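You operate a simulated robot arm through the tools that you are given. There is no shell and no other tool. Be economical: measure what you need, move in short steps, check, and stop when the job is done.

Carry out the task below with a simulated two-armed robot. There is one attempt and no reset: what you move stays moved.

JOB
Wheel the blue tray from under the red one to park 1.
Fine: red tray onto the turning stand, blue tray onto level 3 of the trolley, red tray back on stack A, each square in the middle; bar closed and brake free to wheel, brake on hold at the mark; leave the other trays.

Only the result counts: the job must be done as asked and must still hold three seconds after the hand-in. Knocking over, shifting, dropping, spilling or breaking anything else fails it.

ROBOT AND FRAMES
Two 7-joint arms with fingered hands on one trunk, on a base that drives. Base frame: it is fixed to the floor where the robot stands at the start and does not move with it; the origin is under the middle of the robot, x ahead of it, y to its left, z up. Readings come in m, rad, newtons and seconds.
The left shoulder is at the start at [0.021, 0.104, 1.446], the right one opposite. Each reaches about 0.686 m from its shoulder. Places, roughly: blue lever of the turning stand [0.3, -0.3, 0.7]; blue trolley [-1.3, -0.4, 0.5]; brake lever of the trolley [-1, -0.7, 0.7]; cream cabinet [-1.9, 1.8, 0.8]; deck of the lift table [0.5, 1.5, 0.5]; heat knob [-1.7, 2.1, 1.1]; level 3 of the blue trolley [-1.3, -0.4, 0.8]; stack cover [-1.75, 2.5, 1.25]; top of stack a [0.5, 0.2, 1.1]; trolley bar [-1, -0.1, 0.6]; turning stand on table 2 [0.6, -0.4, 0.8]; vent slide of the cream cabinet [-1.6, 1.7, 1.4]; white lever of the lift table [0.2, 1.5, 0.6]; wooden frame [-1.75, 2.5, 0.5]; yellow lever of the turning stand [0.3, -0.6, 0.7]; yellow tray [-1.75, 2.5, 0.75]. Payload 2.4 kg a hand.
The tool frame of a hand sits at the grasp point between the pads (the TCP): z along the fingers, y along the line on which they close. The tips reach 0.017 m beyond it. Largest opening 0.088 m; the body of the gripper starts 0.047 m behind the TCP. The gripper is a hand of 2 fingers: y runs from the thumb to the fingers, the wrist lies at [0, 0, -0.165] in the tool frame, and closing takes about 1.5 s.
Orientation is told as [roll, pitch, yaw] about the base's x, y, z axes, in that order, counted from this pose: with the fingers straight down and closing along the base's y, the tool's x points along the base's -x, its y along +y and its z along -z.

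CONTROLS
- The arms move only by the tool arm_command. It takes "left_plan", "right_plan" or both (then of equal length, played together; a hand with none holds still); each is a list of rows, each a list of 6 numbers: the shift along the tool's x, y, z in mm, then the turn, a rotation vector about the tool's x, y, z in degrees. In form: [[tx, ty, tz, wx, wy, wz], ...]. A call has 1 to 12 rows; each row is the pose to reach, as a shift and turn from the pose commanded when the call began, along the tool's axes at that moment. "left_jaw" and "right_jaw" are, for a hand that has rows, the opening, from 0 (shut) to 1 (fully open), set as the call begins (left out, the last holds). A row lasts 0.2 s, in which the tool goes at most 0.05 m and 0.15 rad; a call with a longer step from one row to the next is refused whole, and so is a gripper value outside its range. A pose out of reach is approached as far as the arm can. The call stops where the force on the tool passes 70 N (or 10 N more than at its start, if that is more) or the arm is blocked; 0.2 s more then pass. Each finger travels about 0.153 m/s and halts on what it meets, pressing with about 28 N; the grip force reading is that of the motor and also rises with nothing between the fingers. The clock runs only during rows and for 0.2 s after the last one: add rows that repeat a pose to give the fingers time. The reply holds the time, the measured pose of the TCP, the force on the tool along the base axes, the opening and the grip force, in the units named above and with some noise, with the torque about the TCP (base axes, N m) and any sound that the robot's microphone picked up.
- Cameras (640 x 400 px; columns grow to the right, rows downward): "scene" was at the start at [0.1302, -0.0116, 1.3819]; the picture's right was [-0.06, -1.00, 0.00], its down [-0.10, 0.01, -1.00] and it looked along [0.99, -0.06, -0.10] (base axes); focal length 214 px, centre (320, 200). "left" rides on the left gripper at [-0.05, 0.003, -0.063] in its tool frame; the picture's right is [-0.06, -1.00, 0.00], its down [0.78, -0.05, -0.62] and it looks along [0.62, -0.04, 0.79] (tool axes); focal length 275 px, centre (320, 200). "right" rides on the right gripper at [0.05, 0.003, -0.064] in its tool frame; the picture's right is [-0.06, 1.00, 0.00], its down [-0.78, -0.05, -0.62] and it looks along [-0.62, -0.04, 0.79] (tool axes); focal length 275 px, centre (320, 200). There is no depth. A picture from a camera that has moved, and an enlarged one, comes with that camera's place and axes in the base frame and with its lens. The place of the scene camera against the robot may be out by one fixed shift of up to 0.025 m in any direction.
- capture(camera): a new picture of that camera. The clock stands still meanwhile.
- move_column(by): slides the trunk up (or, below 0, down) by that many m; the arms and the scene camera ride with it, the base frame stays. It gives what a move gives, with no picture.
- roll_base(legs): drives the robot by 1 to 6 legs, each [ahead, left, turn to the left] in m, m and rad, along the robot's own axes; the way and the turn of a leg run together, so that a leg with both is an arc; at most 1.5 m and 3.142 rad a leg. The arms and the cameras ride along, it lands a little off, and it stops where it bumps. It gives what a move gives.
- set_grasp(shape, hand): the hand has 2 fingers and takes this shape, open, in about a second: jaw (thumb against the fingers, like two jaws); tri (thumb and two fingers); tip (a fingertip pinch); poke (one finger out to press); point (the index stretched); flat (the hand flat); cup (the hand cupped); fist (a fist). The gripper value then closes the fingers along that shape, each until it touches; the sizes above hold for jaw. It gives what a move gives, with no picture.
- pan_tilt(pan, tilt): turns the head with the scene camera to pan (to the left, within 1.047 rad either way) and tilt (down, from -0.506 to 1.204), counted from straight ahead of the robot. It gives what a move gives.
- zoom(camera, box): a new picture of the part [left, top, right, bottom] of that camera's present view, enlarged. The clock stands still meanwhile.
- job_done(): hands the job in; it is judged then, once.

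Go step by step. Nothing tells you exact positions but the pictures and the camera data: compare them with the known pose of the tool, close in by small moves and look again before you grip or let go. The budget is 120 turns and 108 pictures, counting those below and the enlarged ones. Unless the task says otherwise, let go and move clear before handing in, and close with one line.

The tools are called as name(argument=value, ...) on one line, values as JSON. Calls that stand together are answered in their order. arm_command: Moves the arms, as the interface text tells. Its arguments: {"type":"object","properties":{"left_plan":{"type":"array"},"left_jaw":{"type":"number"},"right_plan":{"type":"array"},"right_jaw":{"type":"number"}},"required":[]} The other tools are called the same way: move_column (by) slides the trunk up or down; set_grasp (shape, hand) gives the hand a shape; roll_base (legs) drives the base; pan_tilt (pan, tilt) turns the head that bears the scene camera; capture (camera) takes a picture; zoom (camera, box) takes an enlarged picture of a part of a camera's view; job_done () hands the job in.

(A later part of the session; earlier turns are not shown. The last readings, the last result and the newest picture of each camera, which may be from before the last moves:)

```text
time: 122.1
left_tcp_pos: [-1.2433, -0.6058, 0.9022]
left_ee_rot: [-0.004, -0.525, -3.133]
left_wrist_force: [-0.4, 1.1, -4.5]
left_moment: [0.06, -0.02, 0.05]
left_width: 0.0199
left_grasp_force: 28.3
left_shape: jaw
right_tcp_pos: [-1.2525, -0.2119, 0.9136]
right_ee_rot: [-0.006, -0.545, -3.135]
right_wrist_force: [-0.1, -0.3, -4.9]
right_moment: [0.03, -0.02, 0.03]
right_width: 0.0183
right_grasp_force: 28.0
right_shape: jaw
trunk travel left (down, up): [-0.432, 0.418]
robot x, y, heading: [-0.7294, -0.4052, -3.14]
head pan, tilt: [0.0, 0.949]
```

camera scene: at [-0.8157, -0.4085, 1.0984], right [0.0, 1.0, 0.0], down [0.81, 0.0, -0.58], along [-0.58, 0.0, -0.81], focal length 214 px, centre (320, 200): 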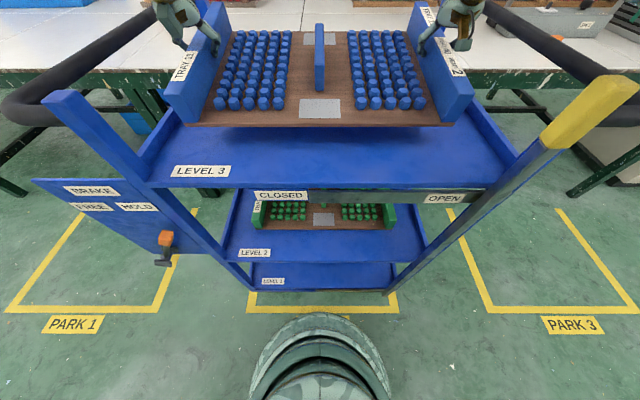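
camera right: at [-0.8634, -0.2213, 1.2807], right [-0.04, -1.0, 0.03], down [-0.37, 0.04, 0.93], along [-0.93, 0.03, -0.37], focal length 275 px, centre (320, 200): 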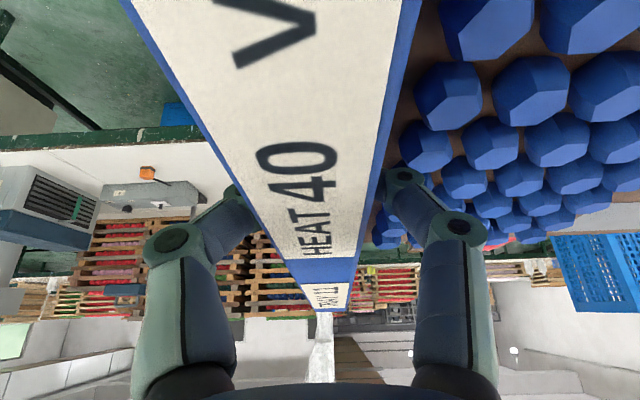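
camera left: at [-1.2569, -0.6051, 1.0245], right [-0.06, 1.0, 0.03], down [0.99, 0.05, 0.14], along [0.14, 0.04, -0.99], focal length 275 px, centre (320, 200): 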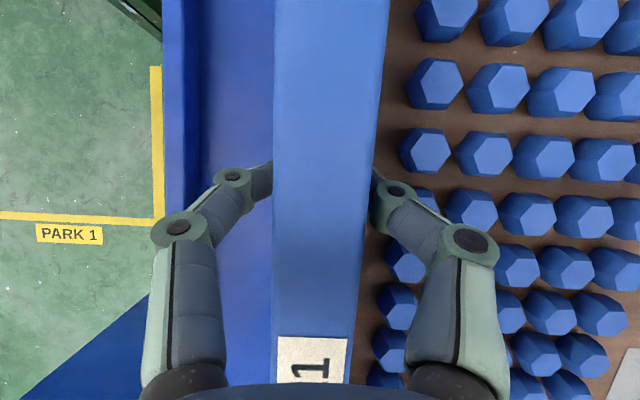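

The right hand didn't descend and its pitch drifts: the right elbow rests on something (bar knob/handle). I lift and look right.

move_column(by=0.05)

pan_tilt(pan=-0.75, tilt=0.6)

capture(camera="scene")

```text
time: 123.0
left_tcp_pos: [-1.2464, -0.602, 0.9517]
left_ee_rot: [0.003, -0.521, -3.138]
left_wrist_force: [-0.3, -2.1, -3.6]
left_moment: [-0.01, -0.01, 0.01]
left_width: 0.0199
left_grasp_force: 28.0
left_shape: jaw
right_tcp_pos: [-1.2503, -0.2074, 0.9509]
right_ee_rot: [-0.001, -0.522, -3.137]
right_wrist_force: [-1.0, 1.9, -4.4]
right_moment: [0.02, -0.03, -0.03]
right_width: 0.0186
right_grasp_force: 28.2
right_shape: jaw
trunk travel left (down, up): [-0.482, 0.368]
robot x, y, heading: [-0.7281, -0.4007, -3.139]
head pan, tilt: [0.0, 0.949]
```

```text
time: 124.1
left_tcp_pos: [-1.2455, -0.6007, 0.9523]
left_ee_rot: [0.002, -0.522, -3.138]
left_wrist_force: [-0.7, -1.6, -4.7]
left_moment: [-0.02, -0.05, 0.02]
left_width: 0.0196
left_grasp_force: 27.9
left_shape: jaw
right_tcp_pos: [-1.2504, -0.2082, 0.951]
right_ee_rot: [0.001, -0.523, -3.139]
right_wrist_force: [0.2, 1.5, -5.0]
right_moment: [0.01, 0.01, 0.0]
right_width: 0.0185
right_grasp_force: 28.2
right_shape: jaw
trunk travel left (down, up): [-0.482, 0.368]
robot x, y, heading: [-0.7272, -0.4046, -3.136]
head pan, tilt: [-0.75, 0.6]
```

```text
32 pictures are left
camera scene: at [-0.8077, -0.3482, 1.1417], right [0.68, 0.73, 0.0], down [0.41, -0.38, -0.82], along [-0.6, 0.56, -0.57], focal length 214 px, centre (320, 200)
```

scene: 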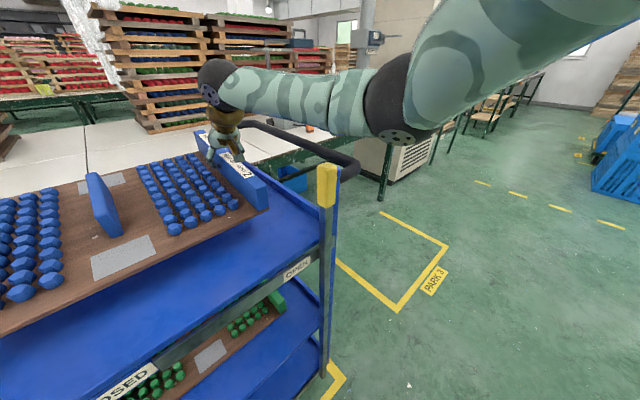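

Confirmed: the forearm sits just over the knob. I raise the trunk and lower the arms instead, which keeps the elbow higher.

move_column(by=0.05)

arm_command(left_plan=[[8, 0, 14, 0, 0, 0], [16, 0, 28, 0, 0, 0], [24, 0, 42, 0, 0, 0], [32, 0, 55, 0, 0, 0], [40, 0, 69, 0, 0, 0], [46, 0, 79.7, 0, 0, 0], [46, 0, 79.7, 0, 0, 0]], right_plan=[[8, 0, 14, 0, 0, 0], [16, 0, 28, 0, 0, 0], [24, 0, 42, 0, 0, 0], [32, 0, 55, 0, 0, 0], [40, 0, 69, 0, 0, 0], [46, 0, 79.7, 0, 0, 0], [46, 0, 79.7, 0, 0, 0]])

capture(camera="scene")

```text
time: 125.0
left_tcp_pos: [-1.2451, -0.6006, 1.0016]
left_ee_rot: [0.003, -0.523, -3.14]
left_wrist_force: [-0.5, -1.9, -4.1]
left_moment: [0.01, -0.02, 0.0]
left_width: 0.0197
left_grasp_force: 28.4
left_shape: jaw
right_tcp_pos: [-1.2501, -0.2072, 1.0014]
right_ee_rot: [0.0, -0.525, -3.139]
right_wrist_force: [-0.7, 1.7, -5.1]
right_moment: [0.07, 0.0, -0.05]
right_width: 0.0183
right_grasp_force: 28.1
right_shape: jaw
trunk travel left (down, up): [-0.532, 0.318]
robot x, y, heading: [-0.7276, -0.3999, -3.141]
head pan, tilt: [-0.75, 0.6]
```

```text
time: 126.6
left_tcp_pos: [-1.245, -0.6015, 0.9099]
left_ee_rot: [0.002, -0.521, -3.138]
left_wrist_force: [-0.1, -0.5, -4.1]
left_moment: [0.0, -0.02, -0.03]
left_width: 0.0199
left_grasp_force: 27.6
left_shape: jaw
right_tcp_pos: [-1.2504, -0.2069, 0.9086]
right_ee_rot: [0.0, -0.523, -3.137]
right_wrist_force: [0.8, 0.4, -4.4]
right_moment: [0.03, 0.0, -0.05]
right_width: 0.0184
right_grasp_force: 28.8
right_shape: jaw
trunk travel left (down, up): [-0.532, 0.318]
robot x, y, heading: [-0.7271, -0.3986, -3.139]
head pan, tilt: [-0.75, 0.6]
```

```text
31 pictures are left
camera scene: at [-0.8069, -0.3482, 1.1921], right [0.68, 0.73, 0.0], down [0.41, -0.38, -0.82], along [-0.6, 0.56, -0.57], focal length 214 px, centre (320, 200)
```

scene: 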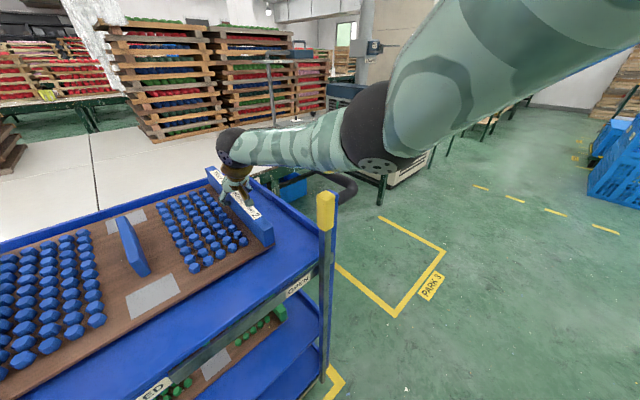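

No contact now. Feel down for the shelf.

arm_command(left_plan=[[2, 0, 3.5, 0, 0, 0], [4, 0, 6.9, 0, 0, 0], [4, 0, 6.9, 0, 0, 0]], right_plan=[[2, 0, 3.5, 0, 0, 0], [4, 0, 6.9, 0, 0, 0], [4, 0, 6.9, 0, 0, 0]])

arm_command(left_plan=[[1, 0, 1.7, 0, 0, 0], [2, 0, 3.5, 0, 0, 0], [2, 0, 3.5, 0, 0, 0]], right_plan=[[1, 0, 1.7, 0, 0, 0], [2, 0, 3.5, 0, 0, 0], [2, 0, 3.5, 0, 0, 0]])

arm_command(left_plan=[[1, 0, 1.7, 0, 0, 0], [2, 0, 3.5, 0, 0, 0], [2, 0, 3.5, 0, 0, 0]], right_plan=[[1, 0, 1.7, 0, 0, 0], [2, 0, 3.5, 0, 0, 0], [2, 0, 3.5, 0, 0, 0]])

```text
time: 127.4
left_tcp_pos: [-1.2465, -0.6016, 0.9023]
left_ee_rot: [0.001, -0.522, -3.138]
left_wrist_force: [-0.1, 0.4, -4.4]
left_moment: [-0.02, -0.02, -0.04]
left_width: 0.0198
left_grasp_force: 27.0
left_shape: jaw
right_tcp_pos: [-1.2501, -0.2068, 0.9009]
right_ee_rot: [-0.002, -0.523, -3.138]
right_wrist_force: [-0.7, -0.2, -5.0]
right_moment: [0.02, 0.0, -0.01]
right_width: 0.0181
right_grasp_force: 28.0
right_shape: jaw
trunk travel left (down, up): [-0.532, 0.318]
robot x, y, heading: [-0.7244, -0.4034, -3.138]
head pan, tilt: [-0.75, 0.6]
```

```text
time: 128.2
left_tcp_pos: [-1.2464, -0.6011, 0.8986]
left_ee_rot: [0.002, -0.521, -3.138]
left_wrist_force: [0.1, -1.0, -4.0]
left_moment: [-0.07, 0.0, 0.01]
left_width: 0.0199
left_grasp_force: 28.0
left_shape: jaw
right_tcp_pos: [-1.2496, -0.2075, 0.8972]
right_ee_rot: [0.001, -0.524, -3.137]
right_wrist_force: [0.2, 1.6, -5.0]
right_moment: [0.05, -0.06, 0.0]
right_width: 0.0184
right_grasp_force: 28.3
right_shape: jaw
trunk travel left (down, up): [-0.532, 0.318]
robot x, y, heading: [-0.7263, -0.4065, -3.139]
head pan, tilt: [-0.75, 0.6]
```

```text
time: 129.0
left_tcp_pos: [-1.2458, -0.6016, 0.8944]
left_ee_rot: [0.005, -0.522, -3.137]
left_wrist_force: [0.1, -1.6, -3.9]
left_moment: [-0.04, -0.01, 0.01]
left_width: 0.0197
left_grasp_force: 28.4
left_shape: jaw
right_tcp_pos: [-1.2495, -0.2082, 0.8926]
right_ee_rot: [0.002, -0.523, -3.138]
right_wrist_force: [-0.4, 1.7, -3.8]
right_moment: [0.02, -0.05, -0.01]
right_width: 0.0183
right_grasp_force: 28.0
right_shape: jaw
trunk travel left (down, up): [-0.532, 0.318]
robot x, y, heading: [-0.7285, -0.399, -3.141]
head pan, tilt: [-0.75, 0.6]
```

Not yet in contact; continue in 4 mm steps.

arm_command(left_plan=[[1, 0, 1.7, 0, 0, 0], [2, 0, 3.5, 0, 0, 0], [2, 0, 3.5, 0, 0, 0]], right_plan=[[1, 0, 1.7, 0, 0, 0], [2, 0, 3.5, 0, 0, 0], [2, 0, 3.5, 0, 0, 0]])

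arm_command(left_plan=[[1, 0, 1.7, 0, 0, 0], [2, 0, 3.5, 0, 0, 0], [2, 0, 3.5, 0, 0, 0]], right_plan=[[1, 0, 1.7, 0, 0, 0], [2, 0, 3.5, 0, 0, 0], [2, 0, 3.5, 0, 0, 0]])

capture(camera="scene")

```text
time: 129.8
left_tcp_pos: [-1.2472, -0.6025, 0.8903]
left_ee_rot: [0.002, -0.521, -3.138]
left_wrist_force: [0.4, -1.6, -4.6]
left_moment: [-0.07, -0.05, 0.05]
left_width: 0.0195
left_grasp_force: 27.9
left_shape: jaw
right_tcp_pos: [-1.2497, -0.2068, 0.8889]
right_ee_rot: [0.001, -0.524, -3.138]
right_wrist_force: [-0.7, 1.3, -4.7]
right_moment: [0.04, -0.01, -0.01]
right_width: 0.0181
right_grasp_force: 27.4
right_shape: jaw
trunk travel left (down, up): [-0.532, 0.318]
robot x, y, heading: [-0.7243, -0.4035, -3.14]
head pan, tilt: [-0.75, 0.6]
```

```text
time: 130.6
left_tcp_pos: [-1.2483, -0.6019, 0.8857]
left_ee_rot: [0.002, -0.522, -3.137]
left_wrist_force: [0.5, -2.6, -4.5]
left_moment: [-0.04, -0.03, 0.02]
left_width: 0.0197
left_grasp_force: 28.2
left_shape: jaw
right_tcp_pos: [-1.2496, -0.208, 0.8856]
right_ee_rot: [0.001, -0.522, -3.137]
right_wrist_force: [0.9, 2.8, -4.0]
right_moment: [0.05, -0.05, -0.03]
right_width: 0.0184
right_grasp_force: 27.7
right_shape: jaw
trunk travel left (down, up): [-0.532, 0.318]
robot x, y, heading: [-0.7223, -0.4069, -3.137]
head pan, tilt: [-0.75, 0.6]
```

```text
30 pictures are left
camera scene: at [-0.8068, -0.3481, 1.1921], right [0.68, 0.73, 0.0], down [0.41, -0.38, -0.82], along [-0.6, 0.56, -0.57], focal length 214 px, centre (320, 200)
```

scene: 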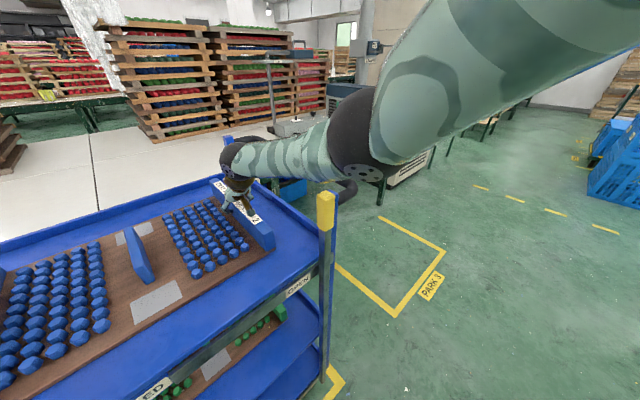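

Shelf is a bit lower than estimated; elbow is still ~6 cm above the knob. I lower the trunk in small steps.

move_column(by=-0.012)

move_column(by=-0.008)

move_column(by=-0.005)

```text
time: 131.2
left_tcp_pos: [-1.2464, -0.6001, 0.8799]
left_ee_rot: [-0.001, -0.532, -3.139]
left_wrist_force: [-2.9, -1.4, 24.1]
left_moment: [-0.03, 0.17, 0.0]
left_width: 0.0216
left_grasp_force: 28.5
left_shape: jaw
right_tcp_pos: [-1.25, -0.2075, 0.8778]
right_ee_rot: [0.001, -0.535, -3.139]
right_wrist_force: [-3.4, 0.9, 22.9]
right_moment: [0.11, 0.09, -0.02]
right_width: 0.0209
right_grasp_force: 28.1
right_shape: jaw
trunk travel left (down, up): [-0.52, 0.33]
robot x, y, heading: [-0.725, -0.4018, -3.137]
head pan, tilt: [-0.75, 0.6]
```

```text
time: 131.8
left_tcp_pos: [-1.245, -0.6008, 0.8733]
left_ee_rot: [-0.002, -0.538, -3.138]
left_wrist_force: [-12.7, 2.0, 41.8]
left_moment: [-0.01, 0.28, -0.05]
left_width: 0.0256
left_grasp_force: 27.7
left_shape: jaw
right_tcp_pos: [-1.2499, -0.2077, 0.8748]
right_ee_rot: [0.003, -0.54, -3.138]
right_wrist_force: [-4.3, 0.4, 58.5]
right_moment: [0.0, -1.44, 0.09]
right_width: 0.0245
right_grasp_force: 28.0
right_shape: jaw
trunk travel left (down, up): [-0.512, 0.338]
robot x, y, heading: [-0.7264, -0.398, -3.141]
head pan, tilt: [-0.75, 0.6]
```

```text
time: 132.1
left_tcp_pos: [-1.2469, -0.6008, 0.8732]
left_ee_rot: [-0.004, -0.544, -3.137]
left_wrist_force: [5.4, -1.3, 24.6]
left_moment: [-0.06, 0.07, -0.04]
left_width: 0.0256
left_grasp_force: 28.4
left_shape: jaw
right_tcp_pos: [-1.2526, -0.2088, 0.8758]
right_ee_rot: [0.005, -0.549, -3.14]
right_wrist_force: [8.6, -1.1, 24.1]
right_moment: [0.12, 0.05, -0.08]
right_width: 0.0247
right_grasp_force: 27.8
right_shape: jaw
trunk travel left (down, up): [-0.511, 0.339]
robot x, y, heading: [-0.722, -0.4002, -3.14]
head pan, tilt: [-0.75, 0.6]
stopped: the force on the tool passed its limit at 78 N (the readings are from after the stop); the commanded pose is now the measured one
```

The tray is resting on the shelf (contact at TCP z≈0.883). I check centring before releasing.

pan_tilt(pan=0, tilt=0.8)

capture(camera="scene")

capture(camera="left")

```text
time: 133.2
left_tcp_pos: [-1.2473, -0.5999, 0.872]
left_ee_rot: [-0.001, -0.541, -3.136]
left_wrist_force: [1.1, -0.1, 32.0]
left_moment: [-0.05, 0.13, -0.03]
left_width: 0.0255
left_grasp_force: 27.9
left_shape: jaw
right_tcp_pos: [-1.2516, -0.2089, 0.8748]
right_ee_rot: [0.003, -0.547, -3.136]
right_wrist_force: [5.0, -1.0, 31.8]
right_moment: [0.08, 0.05, -0.05]
right_width: 0.0248
right_grasp_force: 28.2
right_shape: jaw
trunk travel left (down, up): [-0.511, 0.339]
robot x, y, heading: [-0.725, -0.4063, -3.141]
head pan, tilt: [0.0, 0.799]
```

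```text
29 pictures are left
camera scene: at [-0.8174, -0.4085, 1.1547], right [0.0, 1.0, 0.0], down [0.71, 0.0, -0.7], along [-0.7, 0.0, -0.71], focal length 214 px, centre (320, 200)
```

scene: 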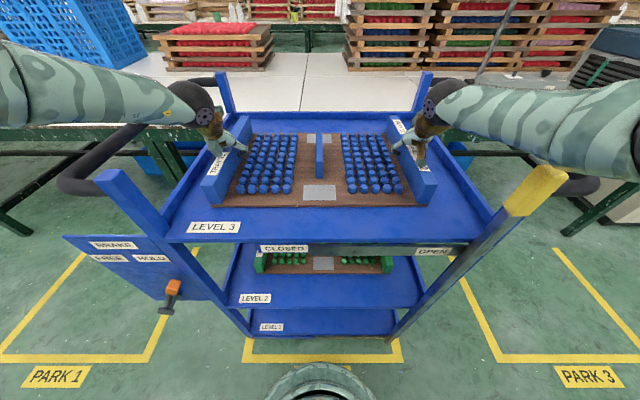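

```text
28 pictures are left
camera left: at [-1.2557, -0.6047, 0.9541], right [-0.06, 1.0, 0.03], down [0.99, 0.05, 0.13], along [0.13, 0.04, -0.99], focal length 275 px, centre (320, 200)
```

left: 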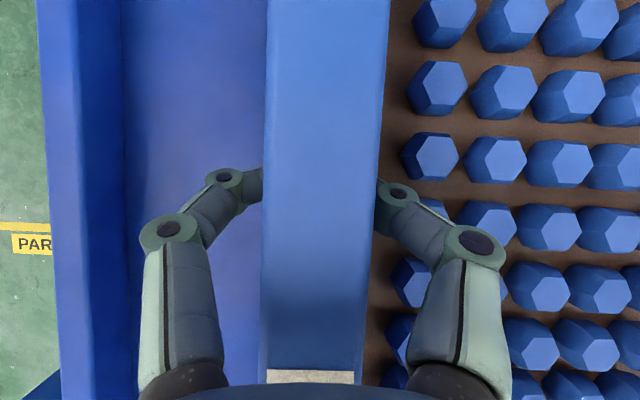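

zoom(camera="scene", box=[180, 90, 460, 260])

```text
2.29 times, centred on (320, 175) of scene
camera zoom: at [-0.8174, -0.4085, 1.1547], right [0.0, 1.0, 0.0], down [0.71, 0.0, -0.7], along [-0.7, 0.0, -0.71], focal length 490 px, centre (320, 257)
```

zoom: 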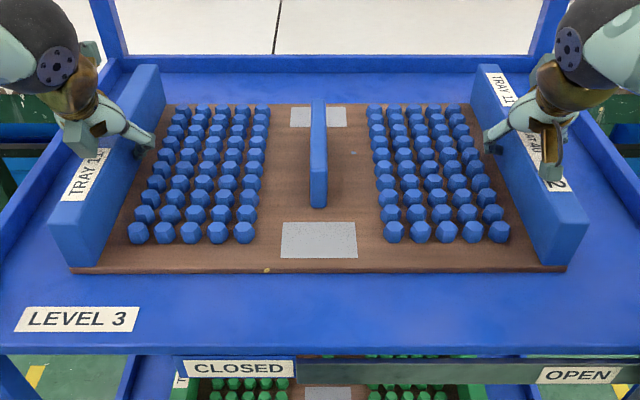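

The tray sits ~16–20 mm too near the front (front gap ≈82 mm, back ≈122 mm). I lift slightly, creep the base 17 mm ahead and set down again.

move_column(by=0.022)

roll_base(legs=[[0.017, 0, 0]])

zoom(camera="scene", box=[180, 90, 460, 260])

```text
time: 133.9
left_tcp_pos: [-1.2492, -0.6017, 0.8893]
left_ee_rot: [0.0, -0.527, -3.138]
left_wrist_force: [-0.3, -0.6, -5.3]
left_moment: [-0.04, -0.01, 0.0]
left_width: 0.0229
left_grasp_force: 28.3
left_shape: jaw
right_tcp_pos: [-1.2547, -0.2079, 0.8907]
right_ee_rot: [0.003, -0.533, -3.138]
right_wrist_force: [-0.2, -0.3, -4.1]
right_moment: [0.02, -0.03, -0.02]
right_width: 0.0232
right_grasp_force: 28.0
right_shape: jaw
trunk travel left (down, up): [-0.533, 0.317]
robot x, y, heading: [-0.7285, -0.4055, -3.14]
head pan, tilt: [0.0, 0.799]
```

```text
time: 134.7
left_tcp_pos: [-1.2685, -0.6018, 0.8907]
left_ee_rot: [0.0, -0.53, -3.139]
left_wrist_force: [0.0, -1.3, -3.3]
left_moment: [-0.02, -0.02, 0.01]
left_width: 0.0229
left_grasp_force: 28.0
left_shape: jaw
right_tcp_pos: [-1.2724, -0.2078, 0.892]
right_ee_rot: [0.004, -0.537, -3.14]
right_wrist_force: [-0.6, 1.0, -5.0]
right_moment: [0.02, 0.01, -0.04]
right_width: 0.0228
right_grasp_force: 27.6
right_shape: jaw
trunk travel left (down, up): [-0.533, 0.317]
robot x, y, heading: [-0.7427, -0.4024, -3.144]
head pan, tilt: [0.0, 0.799]
```

```text
2.29 times, centred on (320, 175) of scene
camera zoom: at [-0.8408, -0.4084, 1.1758], right [0.0, 1.0, 0.0], down [0.72, 0.0, -0.7], along [-0.7, 0.0, -0.72], focal length 490 px, centre (320, 257)
```

zoom: 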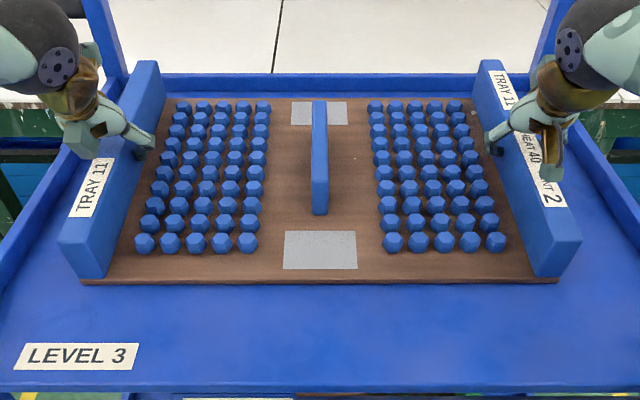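

Now set down again in small steps.

arm_command(left_plan=[[2.5, 0, 4.3, 0, 0, 0], [5, 0, 8.7, 0, 0, 0], [5, 0, 8.7, 0, 0, 0]], right_plan=[[2.5, 0, 4.3, 0, 0, 0], [5, 0, 8.7, 0, 0, 0], [5, 0, 8.7, 0, 0, 0]])

arm_command(left_plan=[[1.5, 0, 2.6, 0, 0, 0], [2.5, 0, 4.3, 0, 0, 0], [2.5, 0, 4.3, 0, 0, 0]], right_plan=[[1.5, 0, 2.6, 0, 0, 0], [2.5, 0, 4.3, 0, 0, 0], [2.5, 0, 4.3, 0, 0, 0]])

```text
time: 135.5
left_tcp_pos: [-1.2683, -0.6011, 0.8802]
left_ee_rot: [0.0, -0.533, -3.139]
left_wrist_force: [-0.2, -1.5, -4.2]
left_moment: [-0.05, 0.01, 0.03]
left_width: 0.0229
left_grasp_force: 27.6
left_shape: jaw
right_tcp_pos: [-1.2724, -0.2085, 0.8821]
right_ee_rot: [0.004, -0.538, -3.14]
right_wrist_force: [0.6, 2.2, -4.5]
right_moment: [0.01, -0.05, -0.03]
right_width: 0.0228
right_grasp_force: 27.8
right_shape: jaw
trunk travel left (down, up): [-0.533, 0.317]
robot x, y, heading: [-0.7452, -0.4006, -3.14]
head pan, tilt: [0.0, 0.799]
```

```text
time: 136.3
left_tcp_pos: [-1.2666, -0.6004, 0.877]
left_ee_rot: [-0.003, -0.535, -3.138]
left_wrist_force: [-5.2, -3.9, 5.7]
left_moment: [-0.08, 0.03, 0.03]
left_width: 0.0224
left_grasp_force: 28.5
left_shape: jaw
right_tcp_pos: [-1.2733, -0.2095, 0.8781]
right_ee_rot: [0.003, -0.541, -3.141]
right_wrist_force: [-0.4, 3.5, 7.6]
right_moment: [0.09, 0.08, -0.05]
right_width: 0.0225
right_grasp_force: 27.7
right_shape: jaw
trunk travel left (down, up): [-0.533, 0.317]
robot x, y, heading: [-0.7445, -0.4023, -3.143]
head pan, tilt: [0.0, 0.799]
```

Contact on both sides. Release, holding still.

arm_command(left_plan=[[0, 0, 0, 0, 0, 0], [0, 0, 0, 0, 0, 0], [0, 0, 0, 0, 0, 0], [0, 0, 0, 0, 0, 0]], right_plan=[[0, 0, 0, 0, 0, 0], [0, 0, 0, 0, 0, 0], [0, 0, 0, 0, 0, 0], [0, 0, 0, 0, 0, 0]], left_jaw=0.45, right_jaw=0.45)

move_column(by=0.06)

zoom(camera="scene", box=[160, 80, 480, 300])

```text
time: 137.3
left_tcp_pos: [-1.2653, -0.5999, 0.8763]
left_ee_rot: [0.001, -0.532, -3.138]
left_wrist_force: [0.1, -2.2, -0.5]
left_moment: [-0.05, -0.04, -0.02]
left_width: 0.0361
left_grasp_force: 0.0
left_shape: jaw
right_tcp_pos: [-1.2714, -0.2083, 0.8763]
right_ee_rot: [0.005, -0.536, -3.139]
right_wrist_force: [0.4, 2.3, 1.8]
right_moment: [-0.02, -0.02, 0.0]
right_width: 0.0345
right_grasp_force: 0.0
right_shape: jaw
trunk travel left (down, up): [-0.533, 0.317]
robot x, y, heading: [-0.7421, -0.4027, -3.145]
head pan, tilt: [0.0, 0.799]
```

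```text
time: 138.3
left_tcp_pos: [-1.2662, -0.6011, 0.9363]
left_ee_rot: [-0.002, -0.533, -3.137]
left_wrist_force: [0.7, -0.5, -0.3]
left_moment: [-0.02, 0.02, 0.0]
left_width: 0.039
left_grasp_force: 0.0
left_shape: jaw
right_tcp_pos: [-1.2722, -0.2078, 0.9368]
right_ee_rot: [0.003, -0.537, -3.137]
right_wrist_force: [-0.7, -0.1, -0.5]
right_moment: [-0.03, 0.01, -0.03]
right_width: 0.0393
right_grasp_force: 0.1
right_shape: jaw
trunk travel left (down, up): [-0.593, 0.257]
robot x, y, heading: [-0.7431, -0.3971, -3.15]
head pan, tilt: [0.0, 0.799]
```

```text
1.82 times, centred on (320, 190) of scene
camera zoom: at [-0.8387, -0.4084, 1.2362], right [0.0, 1.0, 0.0], down [0.72, 0.0, -0.7], along [-0.7, 0.0, -0.72], focal length 390 px, centre (320, 218)
```

zoom: 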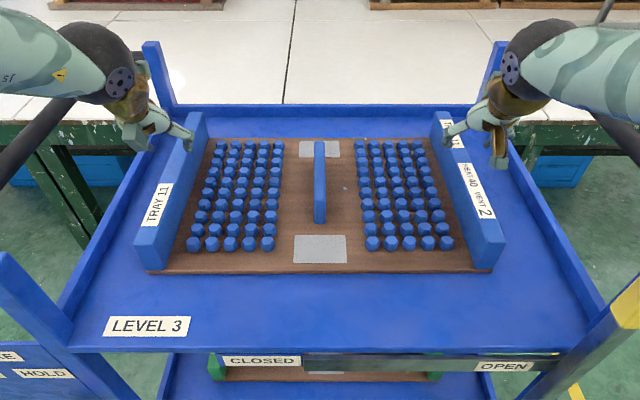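

Blue tray sits centred on level 3 (front/back gaps ≈103/93 mm). Now up, back away, and turn to face the red tray (heading ≈ -0.30).

move_column(by=0.25)

roll_base(legs=[[-0.35, 0, 0], [0, 0, 2.845]])

pan_tilt(pan=0, tilt=0.6)

capture(camera="scene")

```text
time: 140.9
left_tcp_pos: [-1.2661, -0.6018, 1.186]
left_ee_rot: [0.0, -0.533, -3.137]
left_wrist_force: [0.2, -0.2, -0.5]
left_moment: [0.02, 0.0, -0.02]
left_width: 0.0391
left_grasp_force: 0.0
left_shape: jaw
right_tcp_pos: [-1.2707, -0.2076, 1.1882]
right_ee_rot: [0.003, -0.538, -3.14]
right_wrist_force: [0.3, 0.0, -0.3]
right_moment: [-0.02, 0.02, 0.0]
right_width: 0.039
right_grasp_force: 0.1
right_shape: jaw
trunk travel left (down, up): [-0.843, 0.007]
robot x, y, heading: [-0.7419, -0.4002, -3.149]
head pan, tilt: [0.0, 0.799]
```

```text
time: 149.7
left_tcp_pos: [0.1649, -0.382, 1.1853]
left_ee_rot: [0.0, -0.533, -0.322]
left_wrist_force: [-0.7, 0.0, 0.4]
left_moment: [-0.01, 0.0, 0.01]
left_width: 0.0394
left_grasp_force: 0.0
left_shape: jaw
right_tcp_pos: [0.0439, -0.7567, 1.1865]
right_ee_rot: [0.003, -0.539, -0.324]
right_wrist_force: [-0.2, -0.1, 0.8]
right_moment: [-0.01, 0.0, -0.02]
right_width: 0.0389
right_grasp_force: 0.0
right_shape: jaw
trunk travel left (down, up): [-0.843, 0.007]
robot x, y, heading: [-0.3943, -0.4021, -0.323]
head pan, tilt: [0.0, 0.799]
```

```text
time: 150.5
left_tcp_pos: [0.1651, -0.3812, 1.1866]
left_ee_rot: [0.0, -0.532, -0.322]
left_wrist_force: [-0.4, 1.4, 0.2]
left_moment: [0.0, 0.02, -0.02]
left_width: 0.0394
left_grasp_force: 0.0
left_shape: jaw
right_tcp_pos: [0.0426, -0.7551, 1.1878]
right_ee_rot: [0.004, -0.538, -0.325]
right_wrist_force: [0.0, -0.1, 0.0]
right_moment: [0.0, 0.01, 0.03]
right_width: 0.0393
right_grasp_force: 0.0
right_shape: jaw
trunk travel left (down, up): [-0.843, 0.007]
robot x, y, heading: [-0.3995, -0.401, -0.325]
head pan, tilt: [0.0, 0.6]
```

```text
24 pictures are left
camera scene: at [-0.2746, -0.4444, 1.5034], right [-0.32, -0.95, 0.0], down [-0.54, 0.18, -0.82], along [0.78, -0.27, -0.57], focal length 214 px, centre (320, 200)
```

scene: 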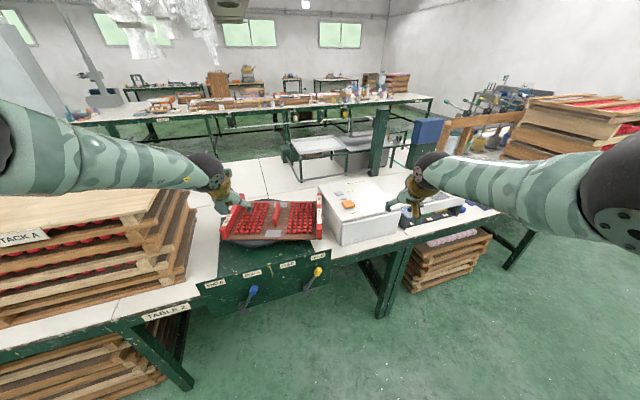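

The red tray is at about (0.535,-0.497), yaw ≈ -0.32, matching my heading. I raise and offset the arms left (keeps the left elbow off the stack), then drive in at safe height.

arm_command(left_plan=[[-20, 0, -35, 0, 0, 0], [-40, 0, -69, 0, 0, 0], [-60, 0, -104, 0, 0, 0], [-80, 0, -139, 0, 0, 0], [-100, 0, -173, 0, 0, 0], [-104, 36, -171, 0, 0, 0], [-108, 72, -168, 0, 0, 0], [-113, 108, -166, 0, 0, 0], [-117, 144, -164, 0, 0, 0], [-121, 180, -161, 0, 0, 0], [-121, 180, -161, 0, 0, 0]], right_plan=[[-20, 0, -35, 0, 0, 0], [-40, 0, -69, 0, 0, 0], [-60, 0, -104, 0, 0, 0], [-80, 0, -139, 0, 0, 0], [-100, 0, -173, 0, 0, 0], [-104, 36, -171, 0, 0, 0], [-108, 72, -168, 0, 0, 0], [-113, 108, -166, 0, 0, 0], [-117, 144, -164, 0, 0, 0], [-121, 180, -161, 0, 0, 0], [-121, 180, -161, 0, 0, 0]])

roll_base(legs=[[0.3645, 0.0225, 0]])

```text
time: 152.9
left_tcp_pos: [0.2433, -0.2189, 1.3866]
left_ee_rot: [0.0, -0.534, -0.323]
left_wrist_force: [-0.2, 0.0, -0.4]
left_moment: [0.02, 0.02, 0.01]
left_width: 0.0391
left_grasp_force: 0.0
left_shape: jaw
right_tcp_pos: [0.1194, -0.5938, 1.3883]
right_ee_rot: [0.005, -0.539, -0.326]
right_wrist_force: [-0.1, 1.0, -0.3]
right_moment: [0.02, 0.03, 0.05]
right_width: 0.0393
right_grasp_force: 0.0
right_shape: jaw
trunk travel left (down, up): [-0.843, 0.007]
robot x, y, heading: [-0.3951, -0.4037, -0.326]
head pan, tilt: [0.0, 0.6]
```

```text
time: 155.2
left_tcp_pos: [0.6015, -0.3126, 1.3857]
left_ee_rot: [-0.001, -0.531, -0.32]
left_wrist_force: [0.4, 0.6, -0.1]
left_moment: [-0.03, 0.01, -0.04]
left_width: 0.0392
left_grasp_force: 0.1
left_shape: jaw
right_tcp_pos: [0.4783, -0.6883, 1.3877]
right_ee_rot: [0.004, -0.537, -0.324]
right_wrist_force: [0.6, 0.4, -0.9]
right_moment: [0.02, 0.02, -0.02]
right_width: 0.039
right_grasp_force: 0.1
right_shape: jaw
trunk travel left (down, up): [-0.843, 0.007]
robot x, y, heading: [-0.0404, -0.4995, -0.326]
head pan, tilt: [0.0, 0.6]
```

Hands are over the rails. Lower in stages while checking posture.

move_column(by=-0.25)

pan_tilt(pan=0.85, tilt=0.45)

capture(camera="scene")

capture(camera="left")

capture(camera="right")

```text
time: 157.8
left_tcp_pos: [0.6012, -0.3134, 1.1364]
left_ee_rot: [0.0, -0.533, -0.321]
left_wrist_force: [0.6, -0.5, -0.2]
left_moment: [0.03, 0.01, -0.01]
left_width: 0.039
left_grasp_force: 0.1
left_shape: jaw
right_tcp_pos: [0.4778, -0.6886, 1.1388]
right_ee_rot: [0.003, -0.539, -0.324]
right_wrist_force: [-0.7, -1.1, -0.2]
right_moment: [0.04, -0.01, -0.01]
right_width: 0.0391
right_grasp_force: 0.1
right_shape: jaw
trunk travel left (down, up): [-0.593, 0.257]
robot x, y, heading: [-0.0366, -0.4988, -0.328]
head pan, tilt: [0.0, 0.6]
```

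```text
time: 159.0
left_tcp_pos: [0.6024, -0.3133, 1.1361]
left_ee_rot: [0.0, -0.532, -0.321]
left_wrist_force: [-0.5, 0.0, -0.5]
left_moment: [-0.04, 0.02, -0.01]
left_width: 0.0392
left_grasp_force: 0.1
left_shape: jaw
right_tcp_pos: [0.4771, -0.6879, 1.139]
right_ee_rot: [0.005, -0.539, -0.323]
right_wrist_force: [0.4, -0.6, 0.3]
right_moment: [0.0, -0.03, 0.02]
right_width: 0.0392
right_grasp_force: 0.1
right_shape: jaw
trunk travel left (down, up): [-0.593, 0.257]
robot x, y, heading: [-0.0363, -0.5004, -0.321]
head pan, tilt: [0.85, 0.45]
```

```text
23 pictures are left
camera scene: at [0.0797, -0.467, 1.2667], right [0.5, -0.87, 0.0], down [-0.38, -0.22, -0.9], along [0.78, 0.45, -0.44], focal length 214 px, centre (320, 200)
```

scene: 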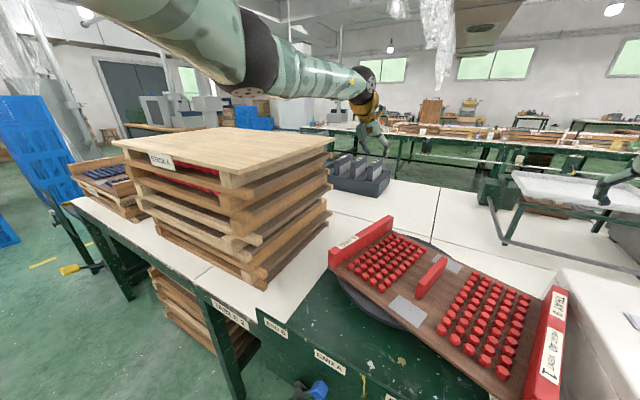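

```text
22 pictures are left
camera left: at [0.6129, -0.3145, 1.2171], right [-0.26, -0.96, 0.03], down [-0.95, 0.27, 0.13], along [-0.14, 0.01, -0.99], focal length 275 px, centre (320, 200)
```

left: 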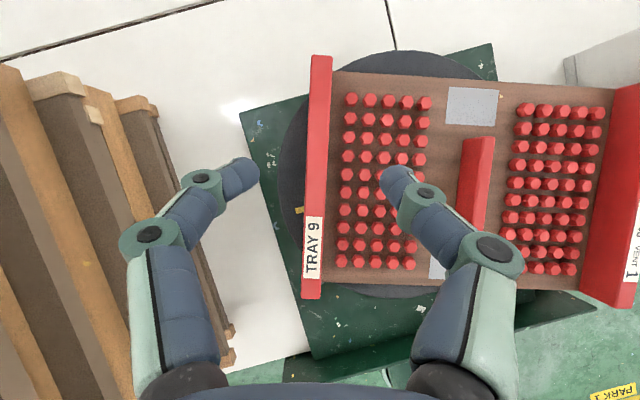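

```text
21 pictures are left
camera right: at [0.4072, -0.6615, 1.1665], right [0.37, 0.93, 0.03], down [0.32, -0.16, 0.93], along [0.87, -0.33, -0.36], focal length 275 px, centre (320, 200)
```

right: 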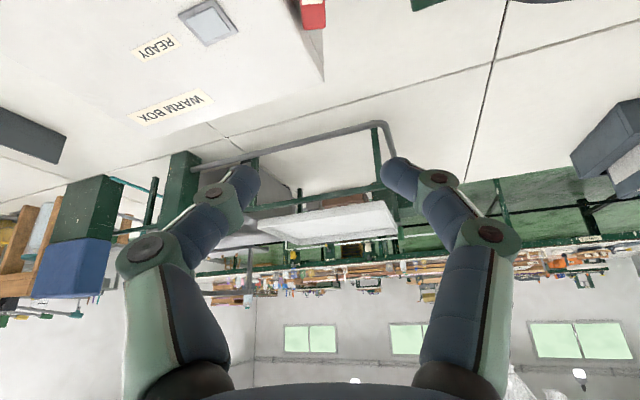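

Precise tray pose from the left camera: left rail centre (0.587,-0.313), yaw -0.314. Elbow clear of the stack. Adjust 13 mm back/4 mm right, lower, and check again.

arm_command(left_plan=[[11, -4, -6.4, 0, 0, 0], [11, -4, -6.4, 0, 0, 0]], right_plan=[[11, -4, -6.4, 0, 0, 0], [11, -4, -6.4, 0, 0, 0]], left_jaw=0.42, right_jaw=0.42)

move_column(by=-0.2)

capture(camera="left")

capture(camera="right")

```text
time: 159.6
left_tcp_pos: [0.5879, -0.3129, 1.1358]
left_ee_rot: [-0.002, -0.533, -0.322]
left_wrist_force: [-0.5, 0.4, -0.3]
left_moment: [-0.01, 0.0, 0.0]
left_width: 0.0374
left_grasp_force: 0.1
left_shape: jaw
right_tcp_pos: [0.4638, -0.6888, 1.139]
right_ee_rot: [0.004, -0.539, -0.322]
right_wrist_force: [0.4, -0.2, -0.1]
right_moment: [-0.02, 0.03, 0.01]
right_width: 0.0372
right_grasp_force: 0.1
right_shape: jaw
trunk travel left (down, up): [-0.593, 0.257]
robot x, y, heading: [-0.0351, -0.4984, -0.325]
head pan, tilt: [0.85, 0.45]
```

```text
time: 161.7
left_tcp_pos: [0.5876, -0.3123, 0.9358]
left_ee_rot: [-0.001, -0.532, -0.321]
left_wrist_force: [0.3, 0.7, -0.5]
left_moment: [0.0, 0.02, -0.01]
left_width: 0.0375
left_grasp_force: 0.0
left_shape: jaw
right_tcp_pos: [0.4634, -0.6874, 0.9386]
right_ee_rot: [0.002, -0.539, -0.323]
right_wrist_force: [-0.8, -0.7, 0.1]
right_moment: [-0.01, 0.02, -0.02]
right_width: 0.0374
right_grasp_force: 0.0
right_shape: jaw
trunk travel left (down, up): [-0.393, 0.457]
robot x, y, heading: [-0.0364, -0.4977, -0.329]
head pan, tilt: [0.85, 0.45]
```

```text
20 pictures are left
camera left: at [0.5994, -0.3143, 1.0172], right [-0.26, -0.96, 0.03], down [-0.95, 0.27, 0.13], along [-0.14, 0.0, -0.99], focal length 275 px, centre (320, 200)
```

left: 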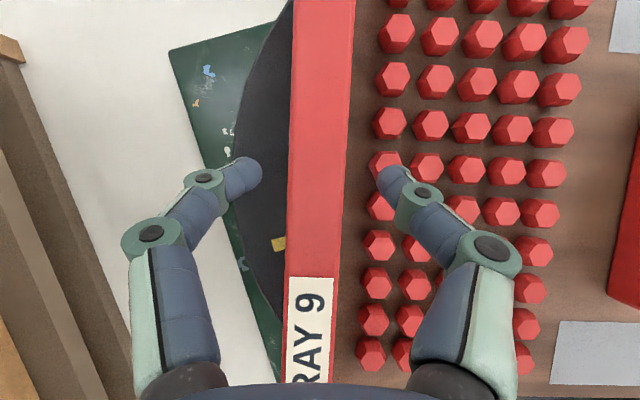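

```text
19 pictures are left
camera right: at [0.3938, -0.6613, 0.9666], right [0.37, 0.93, 0.03], down [0.32, -0.16, 0.93], along [0.87, -0.33, -0.36], focal length 275 px, centre (320, 200)
```

right: 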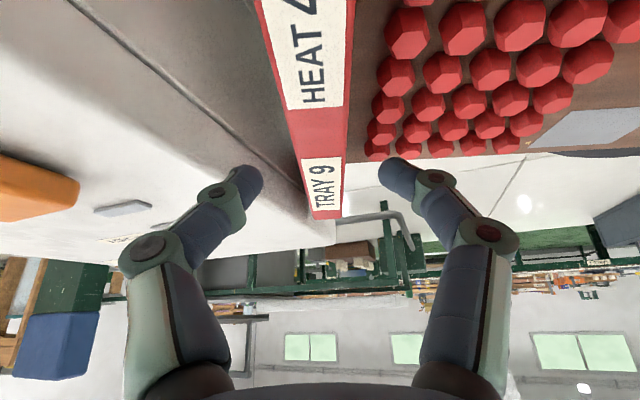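

Rails centred between fingers on both sides; box clearance is ~1–2 cm. Descend 48–50 mm.

arm_command(left_plan=[[6, 0, 10, 0, 0, 0], [12, 0, 21, 0, 0, 0], [18, 0, 31, 0, 0, 0], [22.5, 0, 38.2, 0, 0, 0], [22.5, 0, 38.2, 0, 0, 0]], right_plan=[[6.5, 0, 11, 0, 0, 0], [13, 0, 22, 0, 0, 0], [19, 0, 32, 0, 0, 0], [24, 0, 40, 0, 0, 0], [24, 0, 40, 0, 0, 0]])

```text
time: 162.9
left_tcp_pos: [0.5883, -0.3137, 0.8925]
left_ee_rot: [0.0, -0.533, -0.322]
left_wrist_force: [-0.4, 0.0, 0.4]
left_moment: [-0.02, 0.0, -0.03]
left_width: 0.0377
left_grasp_force: 0.0
left_shape: jaw
right_tcp_pos: [0.4631, -0.6882, 0.8896]
right_ee_rot: [0.004, -0.537, -0.323]
right_wrist_force: [0.1, 0.4, -0.2]
right_moment: [0.01, 0.01, 0.0]
right_width: 0.0373
right_grasp_force: 0.0
right_shape: jaw
trunk travel left (down, up): [-0.393, 0.457]
robot x, y, heading: [-0.0373, -0.4989, -0.332]
head pan, tilt: [0.85, 0.45]
```

No contact; close both hands on the rails.

arm_command(left_plan=[[1, 0, 1.8, 0, 0, 0], [1, 0, 1.8, 0, 0, 0], [1, 0, 1.8, 0, 0, 0], [1, 0, 1.8, 0, 0, 0], [1, 0, 1.8, 0, 0, 0], [1, 0, 1.8, 0, 0, 0]], right_plan=[[0, 0, 0, 0, 0, 0], [0, 0, 0, 0, 0, 0], [0, 0, 0, 0, 0, 0], [0, 0, 0, 0, 0, 0], [0, 0, 0, 0, 0, 0], [0, 0, 0, 0, 0, 0]], left_jaw=0.0, right_jaw=0.0)

```text
time: 164.3
left_tcp_pos: [0.5877, -0.3127, 0.8905]
left_ee_rot: [0.0, -0.531, -0.322]
left_wrist_force: [-0.3, -0.5, 2.5]
left_moment: [-0.03, -0.01, 0.0]
left_width: 0.0191
left_grasp_force: 27.9
left_shape: jaw
right_tcp_pos: [0.4631, -0.6876, 0.89]
right_ee_rot: [0.003, -0.536, -0.322]
right_wrist_force: [-0.4, -0.7, 0.1]
right_moment: [0.04, 0.0, -0.01]
right_width: 0.0182
right_grasp_force: 27.8
right_shape: jaw
trunk travel left (down, up): [-0.393, 0.457]
robot x, y, heading: [-0.0408, -0.4972, -0.326]
head pan, tilt: [0.85, 0.45]
```

Both gripped. Test lift.

move_column(by=0.03)

capture(camera="scene")

```text
time: 165.1
left_tcp_pos: [0.588, -0.3123, 0.9192]
left_ee_rot: [0.0, -0.531, -0.322]
left_wrist_force: [-0.3, -1.2, -4.3]
left_moment: [-0.02, 0.02, 0.01]
left_width: 0.0186
left_grasp_force: 28.3
left_shape: jaw
right_tcp_pos: [0.4651, -0.6885, 0.9203]
right_ee_rot: [0.004, -0.537, -0.323]
right_wrist_force: [0.1, 1.2, -4.1]
right_moment: [0.03, 0.05, -0.02]
right_width: 0.0179
right_grasp_force: 27.7
right_shape: jaw
trunk travel left (down, up): [-0.423, 0.427]
robot x, y, heading: [-0.0383, -0.4974, -0.329]
head pan, tilt: [0.85, 0.45]
```

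```text
18 pictures are left
camera scene: at [0.0829, -0.4678, 1.0957], right [0.5, -0.87, 0.0], down [-0.38, -0.22, -0.9], along [0.78, 0.45, -0.44], focal length 214 px, centre (320, 200)
```

scene: 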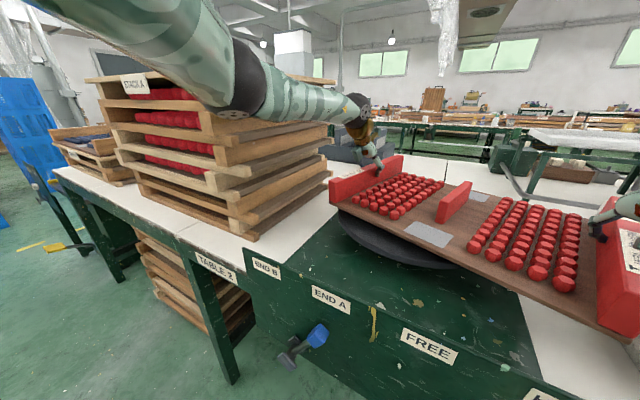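

Red tray is up. Raise to travel height, back off, square up and drive to stack A.

move_column(by=0.4)

```text
time: 168.9
left_tcp_pos: [0.5891, -0.3132, 1.3197]
left_ee_rot: [-0.002, -0.532, -0.322]
left_wrist_force: [-0.3, -1.0, -4.3]
left_moment: [-0.02, 0.05, -0.01]
left_width: 0.0189
left_grasp_force: 28.1
left_shape: jaw
right_tcp_pos: [0.4652, -0.6889, 1.3205]
right_ee_rot: [0.003, -0.536, -0.324]
right_wrist_force: [0.8, 0.8, -4.6]
right_moment: [-0.05, -0.02, 0.01]
right_width: 0.0181
right_grasp_force: 28.2
right_shape: jaw
trunk travel left (down, up): [-0.823, 0.027]
robot x, y, heading: [-0.0366, -0.4986, -0.325]
head pan, tilt: [0.85, 0.45]
```

roll_base(legs=[[-0.15, 0, 0], [0, 0, 0.322], [0, 0.43, 0], [0.17, 0, 0]])

pan_tilt(pan=0.2, tilt=0.6)

capture(camera="scene")

```text
time: 174.7
left_tcp_pos: [0.53, 0.3618, 1.3191]
left_ee_rot: [-0.002, -0.529, 0.001]
left_wrist_force: [0.6, -1.1, -4.7]
left_moment: [-0.03, 0.04, -0.03]
left_width: 0.0189
left_grasp_force: 27.7
left_shape: jaw
right_tcp_pos: [0.5309, -0.0334, 1.3199]
right_ee_rot: [0.004, -0.536, 0.0]
right_wrist_force: [0.1, 0.9, -5.4]
right_moment: [0.01, 0.05, 0.01]
right_width: 0.0183
right_grasp_force: 27.7
right_shape: jaw
trunk travel left (down, up): [-0.823, 0.027]
robot x, y, heading: [-0.0058, -0.0129, -0.006]
head pan, tilt: [0.85, 0.45]
```

```text
time: 175.7
left_tcp_pos: [0.5292, 0.3616, 1.318]
left_ee_rot: [0.0, -0.533, 0.003]
left_wrist_force: [-0.3, -0.5, -4.0]
left_moment: [-0.04, -0.01, -0.01]
left_width: 0.0189
left_grasp_force: 27.7
left_shape: jaw
right_tcp_pos: [0.5304, -0.0337, 1.3212]
right_ee_rot: [0.004, -0.538, 0.0]
right_wrist_force: [0.7, 1.0, -3.9]
right_moment: [0.02, 0.02, 0.0]
right_width: 0.018
right_grasp_force: 27.9
right_shape: jaw
trunk travel left (down, up): [-0.823, 0.027]
robot x, y, heading: [-0.0067, -0.0158, -0.004]
head pan, tilt: [0.201, 0.6]
```

```text
17 pictures are left
camera scene: at [0.1197, -0.0009, 1.4833], right [0.2, -0.98, 0.0], down [-0.55, -0.11, -0.82], along [0.81, 0.16, -0.57], focal length 214 px, centre (320, 200)
```

scene: 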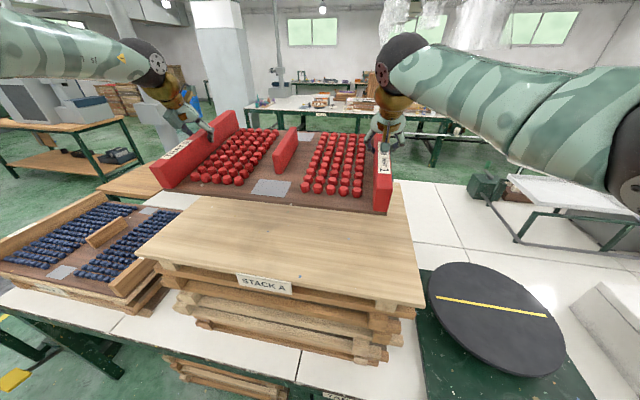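

At stack A, mid is (0.530, 0.164); target (0.5395, 0.158). Correct with the arms, then lower by trunk.

arm_command(left_plan=[[-4.5, -3, 2.6, 0, 0, 0], [-9, -6, 5.3, 0, 0, 0], [-9, -6, 5.3, 0, 0, 0]], right_plan=[[-3.2, -3, 1.9, 0, 0, 0], [-6.5, -6, 3.8, 0, 0, 0], [-6.5, -6, 3.8, 0, 0, 0]])

move_column(by=-0.125)

capture(camera="scene")

```text
time: 176.5
left_tcp_pos: [0.539, 0.3547, 1.3179]
left_ee_rot: [0.001, -0.533, 0.003]
left_wrist_force: [0.0, -0.1, -4.1]
left_moment: [-0.05, 0.0, -0.04]
left_width: 0.0184
left_grasp_force: 27.5
left_shape: jaw
right_tcp_pos: [0.5381, -0.0392, 1.3218]
right_ee_rot: [0.002, -0.538, -0.002]
right_wrist_force: [0.5, 0.2, -4.5]
right_moment: [-0.05, -0.01, -0.02]
right_width: 0.018
right_grasp_force: 27.8
right_shape: jaw
trunk travel left (down, up): [-0.823, 0.027]
robot x, y, heading: [-0.0072, -0.015, -0.003]
head pan, tilt: [0.201, 0.6]
```

```text
time: 178.0
left_tcp_pos: [0.5394, 0.3547, 1.1953]
left_ee_rot: [-0.001, -0.532, 0.001]
left_wrist_force: [-0.8, -1.3, -4.9]
left_moment: [-0.02, 0.02, -0.04]
left_width: 0.0188
left_grasp_force: 27.6
left_shape: jaw
right_tcp_pos: [0.538, -0.0399, 1.1964]
right_ee_rot: [0.005, -0.536, -0.001]
right_wrist_force: [0.6, 0.8, -5.1]
right_moment: [0.0, 0.02, 0.0]
right_width: 0.0181
right_grasp_force: 27.5
right_shape: jaw
trunk travel left (down, up): [-0.698, 0.152]
robot x, y, heading: [-0.0043, -0.0134, 0.001]
head pan, tilt: [0.201, 0.6]
```

```text
16 pictures are left
camera scene: at [0.1194, -0.0011, 1.3583], right [0.2, -0.98, 0.0], down [-0.55, -0.11, -0.82], along [0.81, 0.16, -0.57], focal length 214 px, centre (320, 200)
```

scene: 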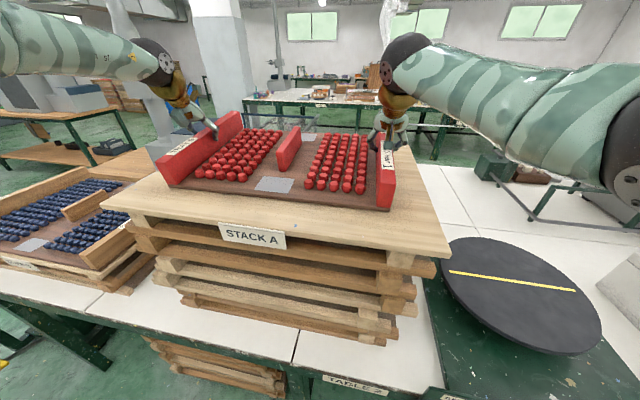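

Good. Lower by arms to contact.

arm_command(left_plan=[[3, 0, 5.2, 0, 0, 0], [6, 0, 10.3, 0, 0, 0], [9, 0, 15.5, 0, 0, 0], [9, 0, 15.5, 0, 0, 0]], right_plan=[[3, 0, 5.2, 0, 0, 0], [6, 0, 10.3, 0, 0, 0], [9, 0, 15.5, 0, 0, 0], [9, 0, 15.5, 0, 0, 0]])

arm_command(left_plan=[[1, 0, 1.7, 0, 0, 0], [2, 0, 3.5, 0, 0, 0], [2, 0, 3.5, 0, 0, 0]], right_plan=[[1, 0, 1.7, 0, 0, 0], [2, 0, 3.5, 0, 0, 0], [2, 0, 3.5, 0, 0, 0]])

```text
time: 179.0
left_tcp_pos: [0.5392, 0.3555, 1.177]
left_ee_rot: [-0.001, -0.533, 0.001]
left_wrist_force: [-0.1, -0.2, 4.5]
left_moment: [-0.05, -0.02, -0.02]
left_width: 0.0187
left_grasp_force: 28.1
left_shape: jaw
right_tcp_pos: [0.536, -0.0397, 1.1773]
right_ee_rot: [0.004, -0.538, 0.0]
right_wrist_force: [0.5, 0.9, -4.8]
right_moment: [0.0, 0.04, -0.01]
right_width: 0.0181
right_grasp_force: 28.6
right_shape: jaw
trunk travel left (down, up): [-0.698, 0.152]
robot x, y, heading: [-0.0084, -0.0124, -0.001]
head pan, tilt: [0.201, 0.6]
```

```text
time: 179.8
left_tcp_pos: [0.5387, 0.3546, 1.1764]
left_ee_rot: [0.0, -0.539, 0.002]
left_wrist_force: [6.8, 0.7, 19.7]
left_moment: [-0.01, -0.2, 0.0]
left_width: 0.0196
left_grasp_force: 28.4
left_shape: jaw
right_tcp_pos: [0.5371, -0.0398, 1.1758]
right_ee_rot: [0.006, -0.54, -0.001]
right_wrist_force: [0.5, 0.8, 7.4]
right_moment: [-0.02, -0.05, -0.04]
right_width: 0.0184
right_grasp_force: 28.6
right_shape: jaw
trunk travel left (down, up): [-0.698, 0.152]
robot x, y, heading: [-0.0076, -0.0094, -0.0]
head pan, tilt: [0.201, 0.6]
```

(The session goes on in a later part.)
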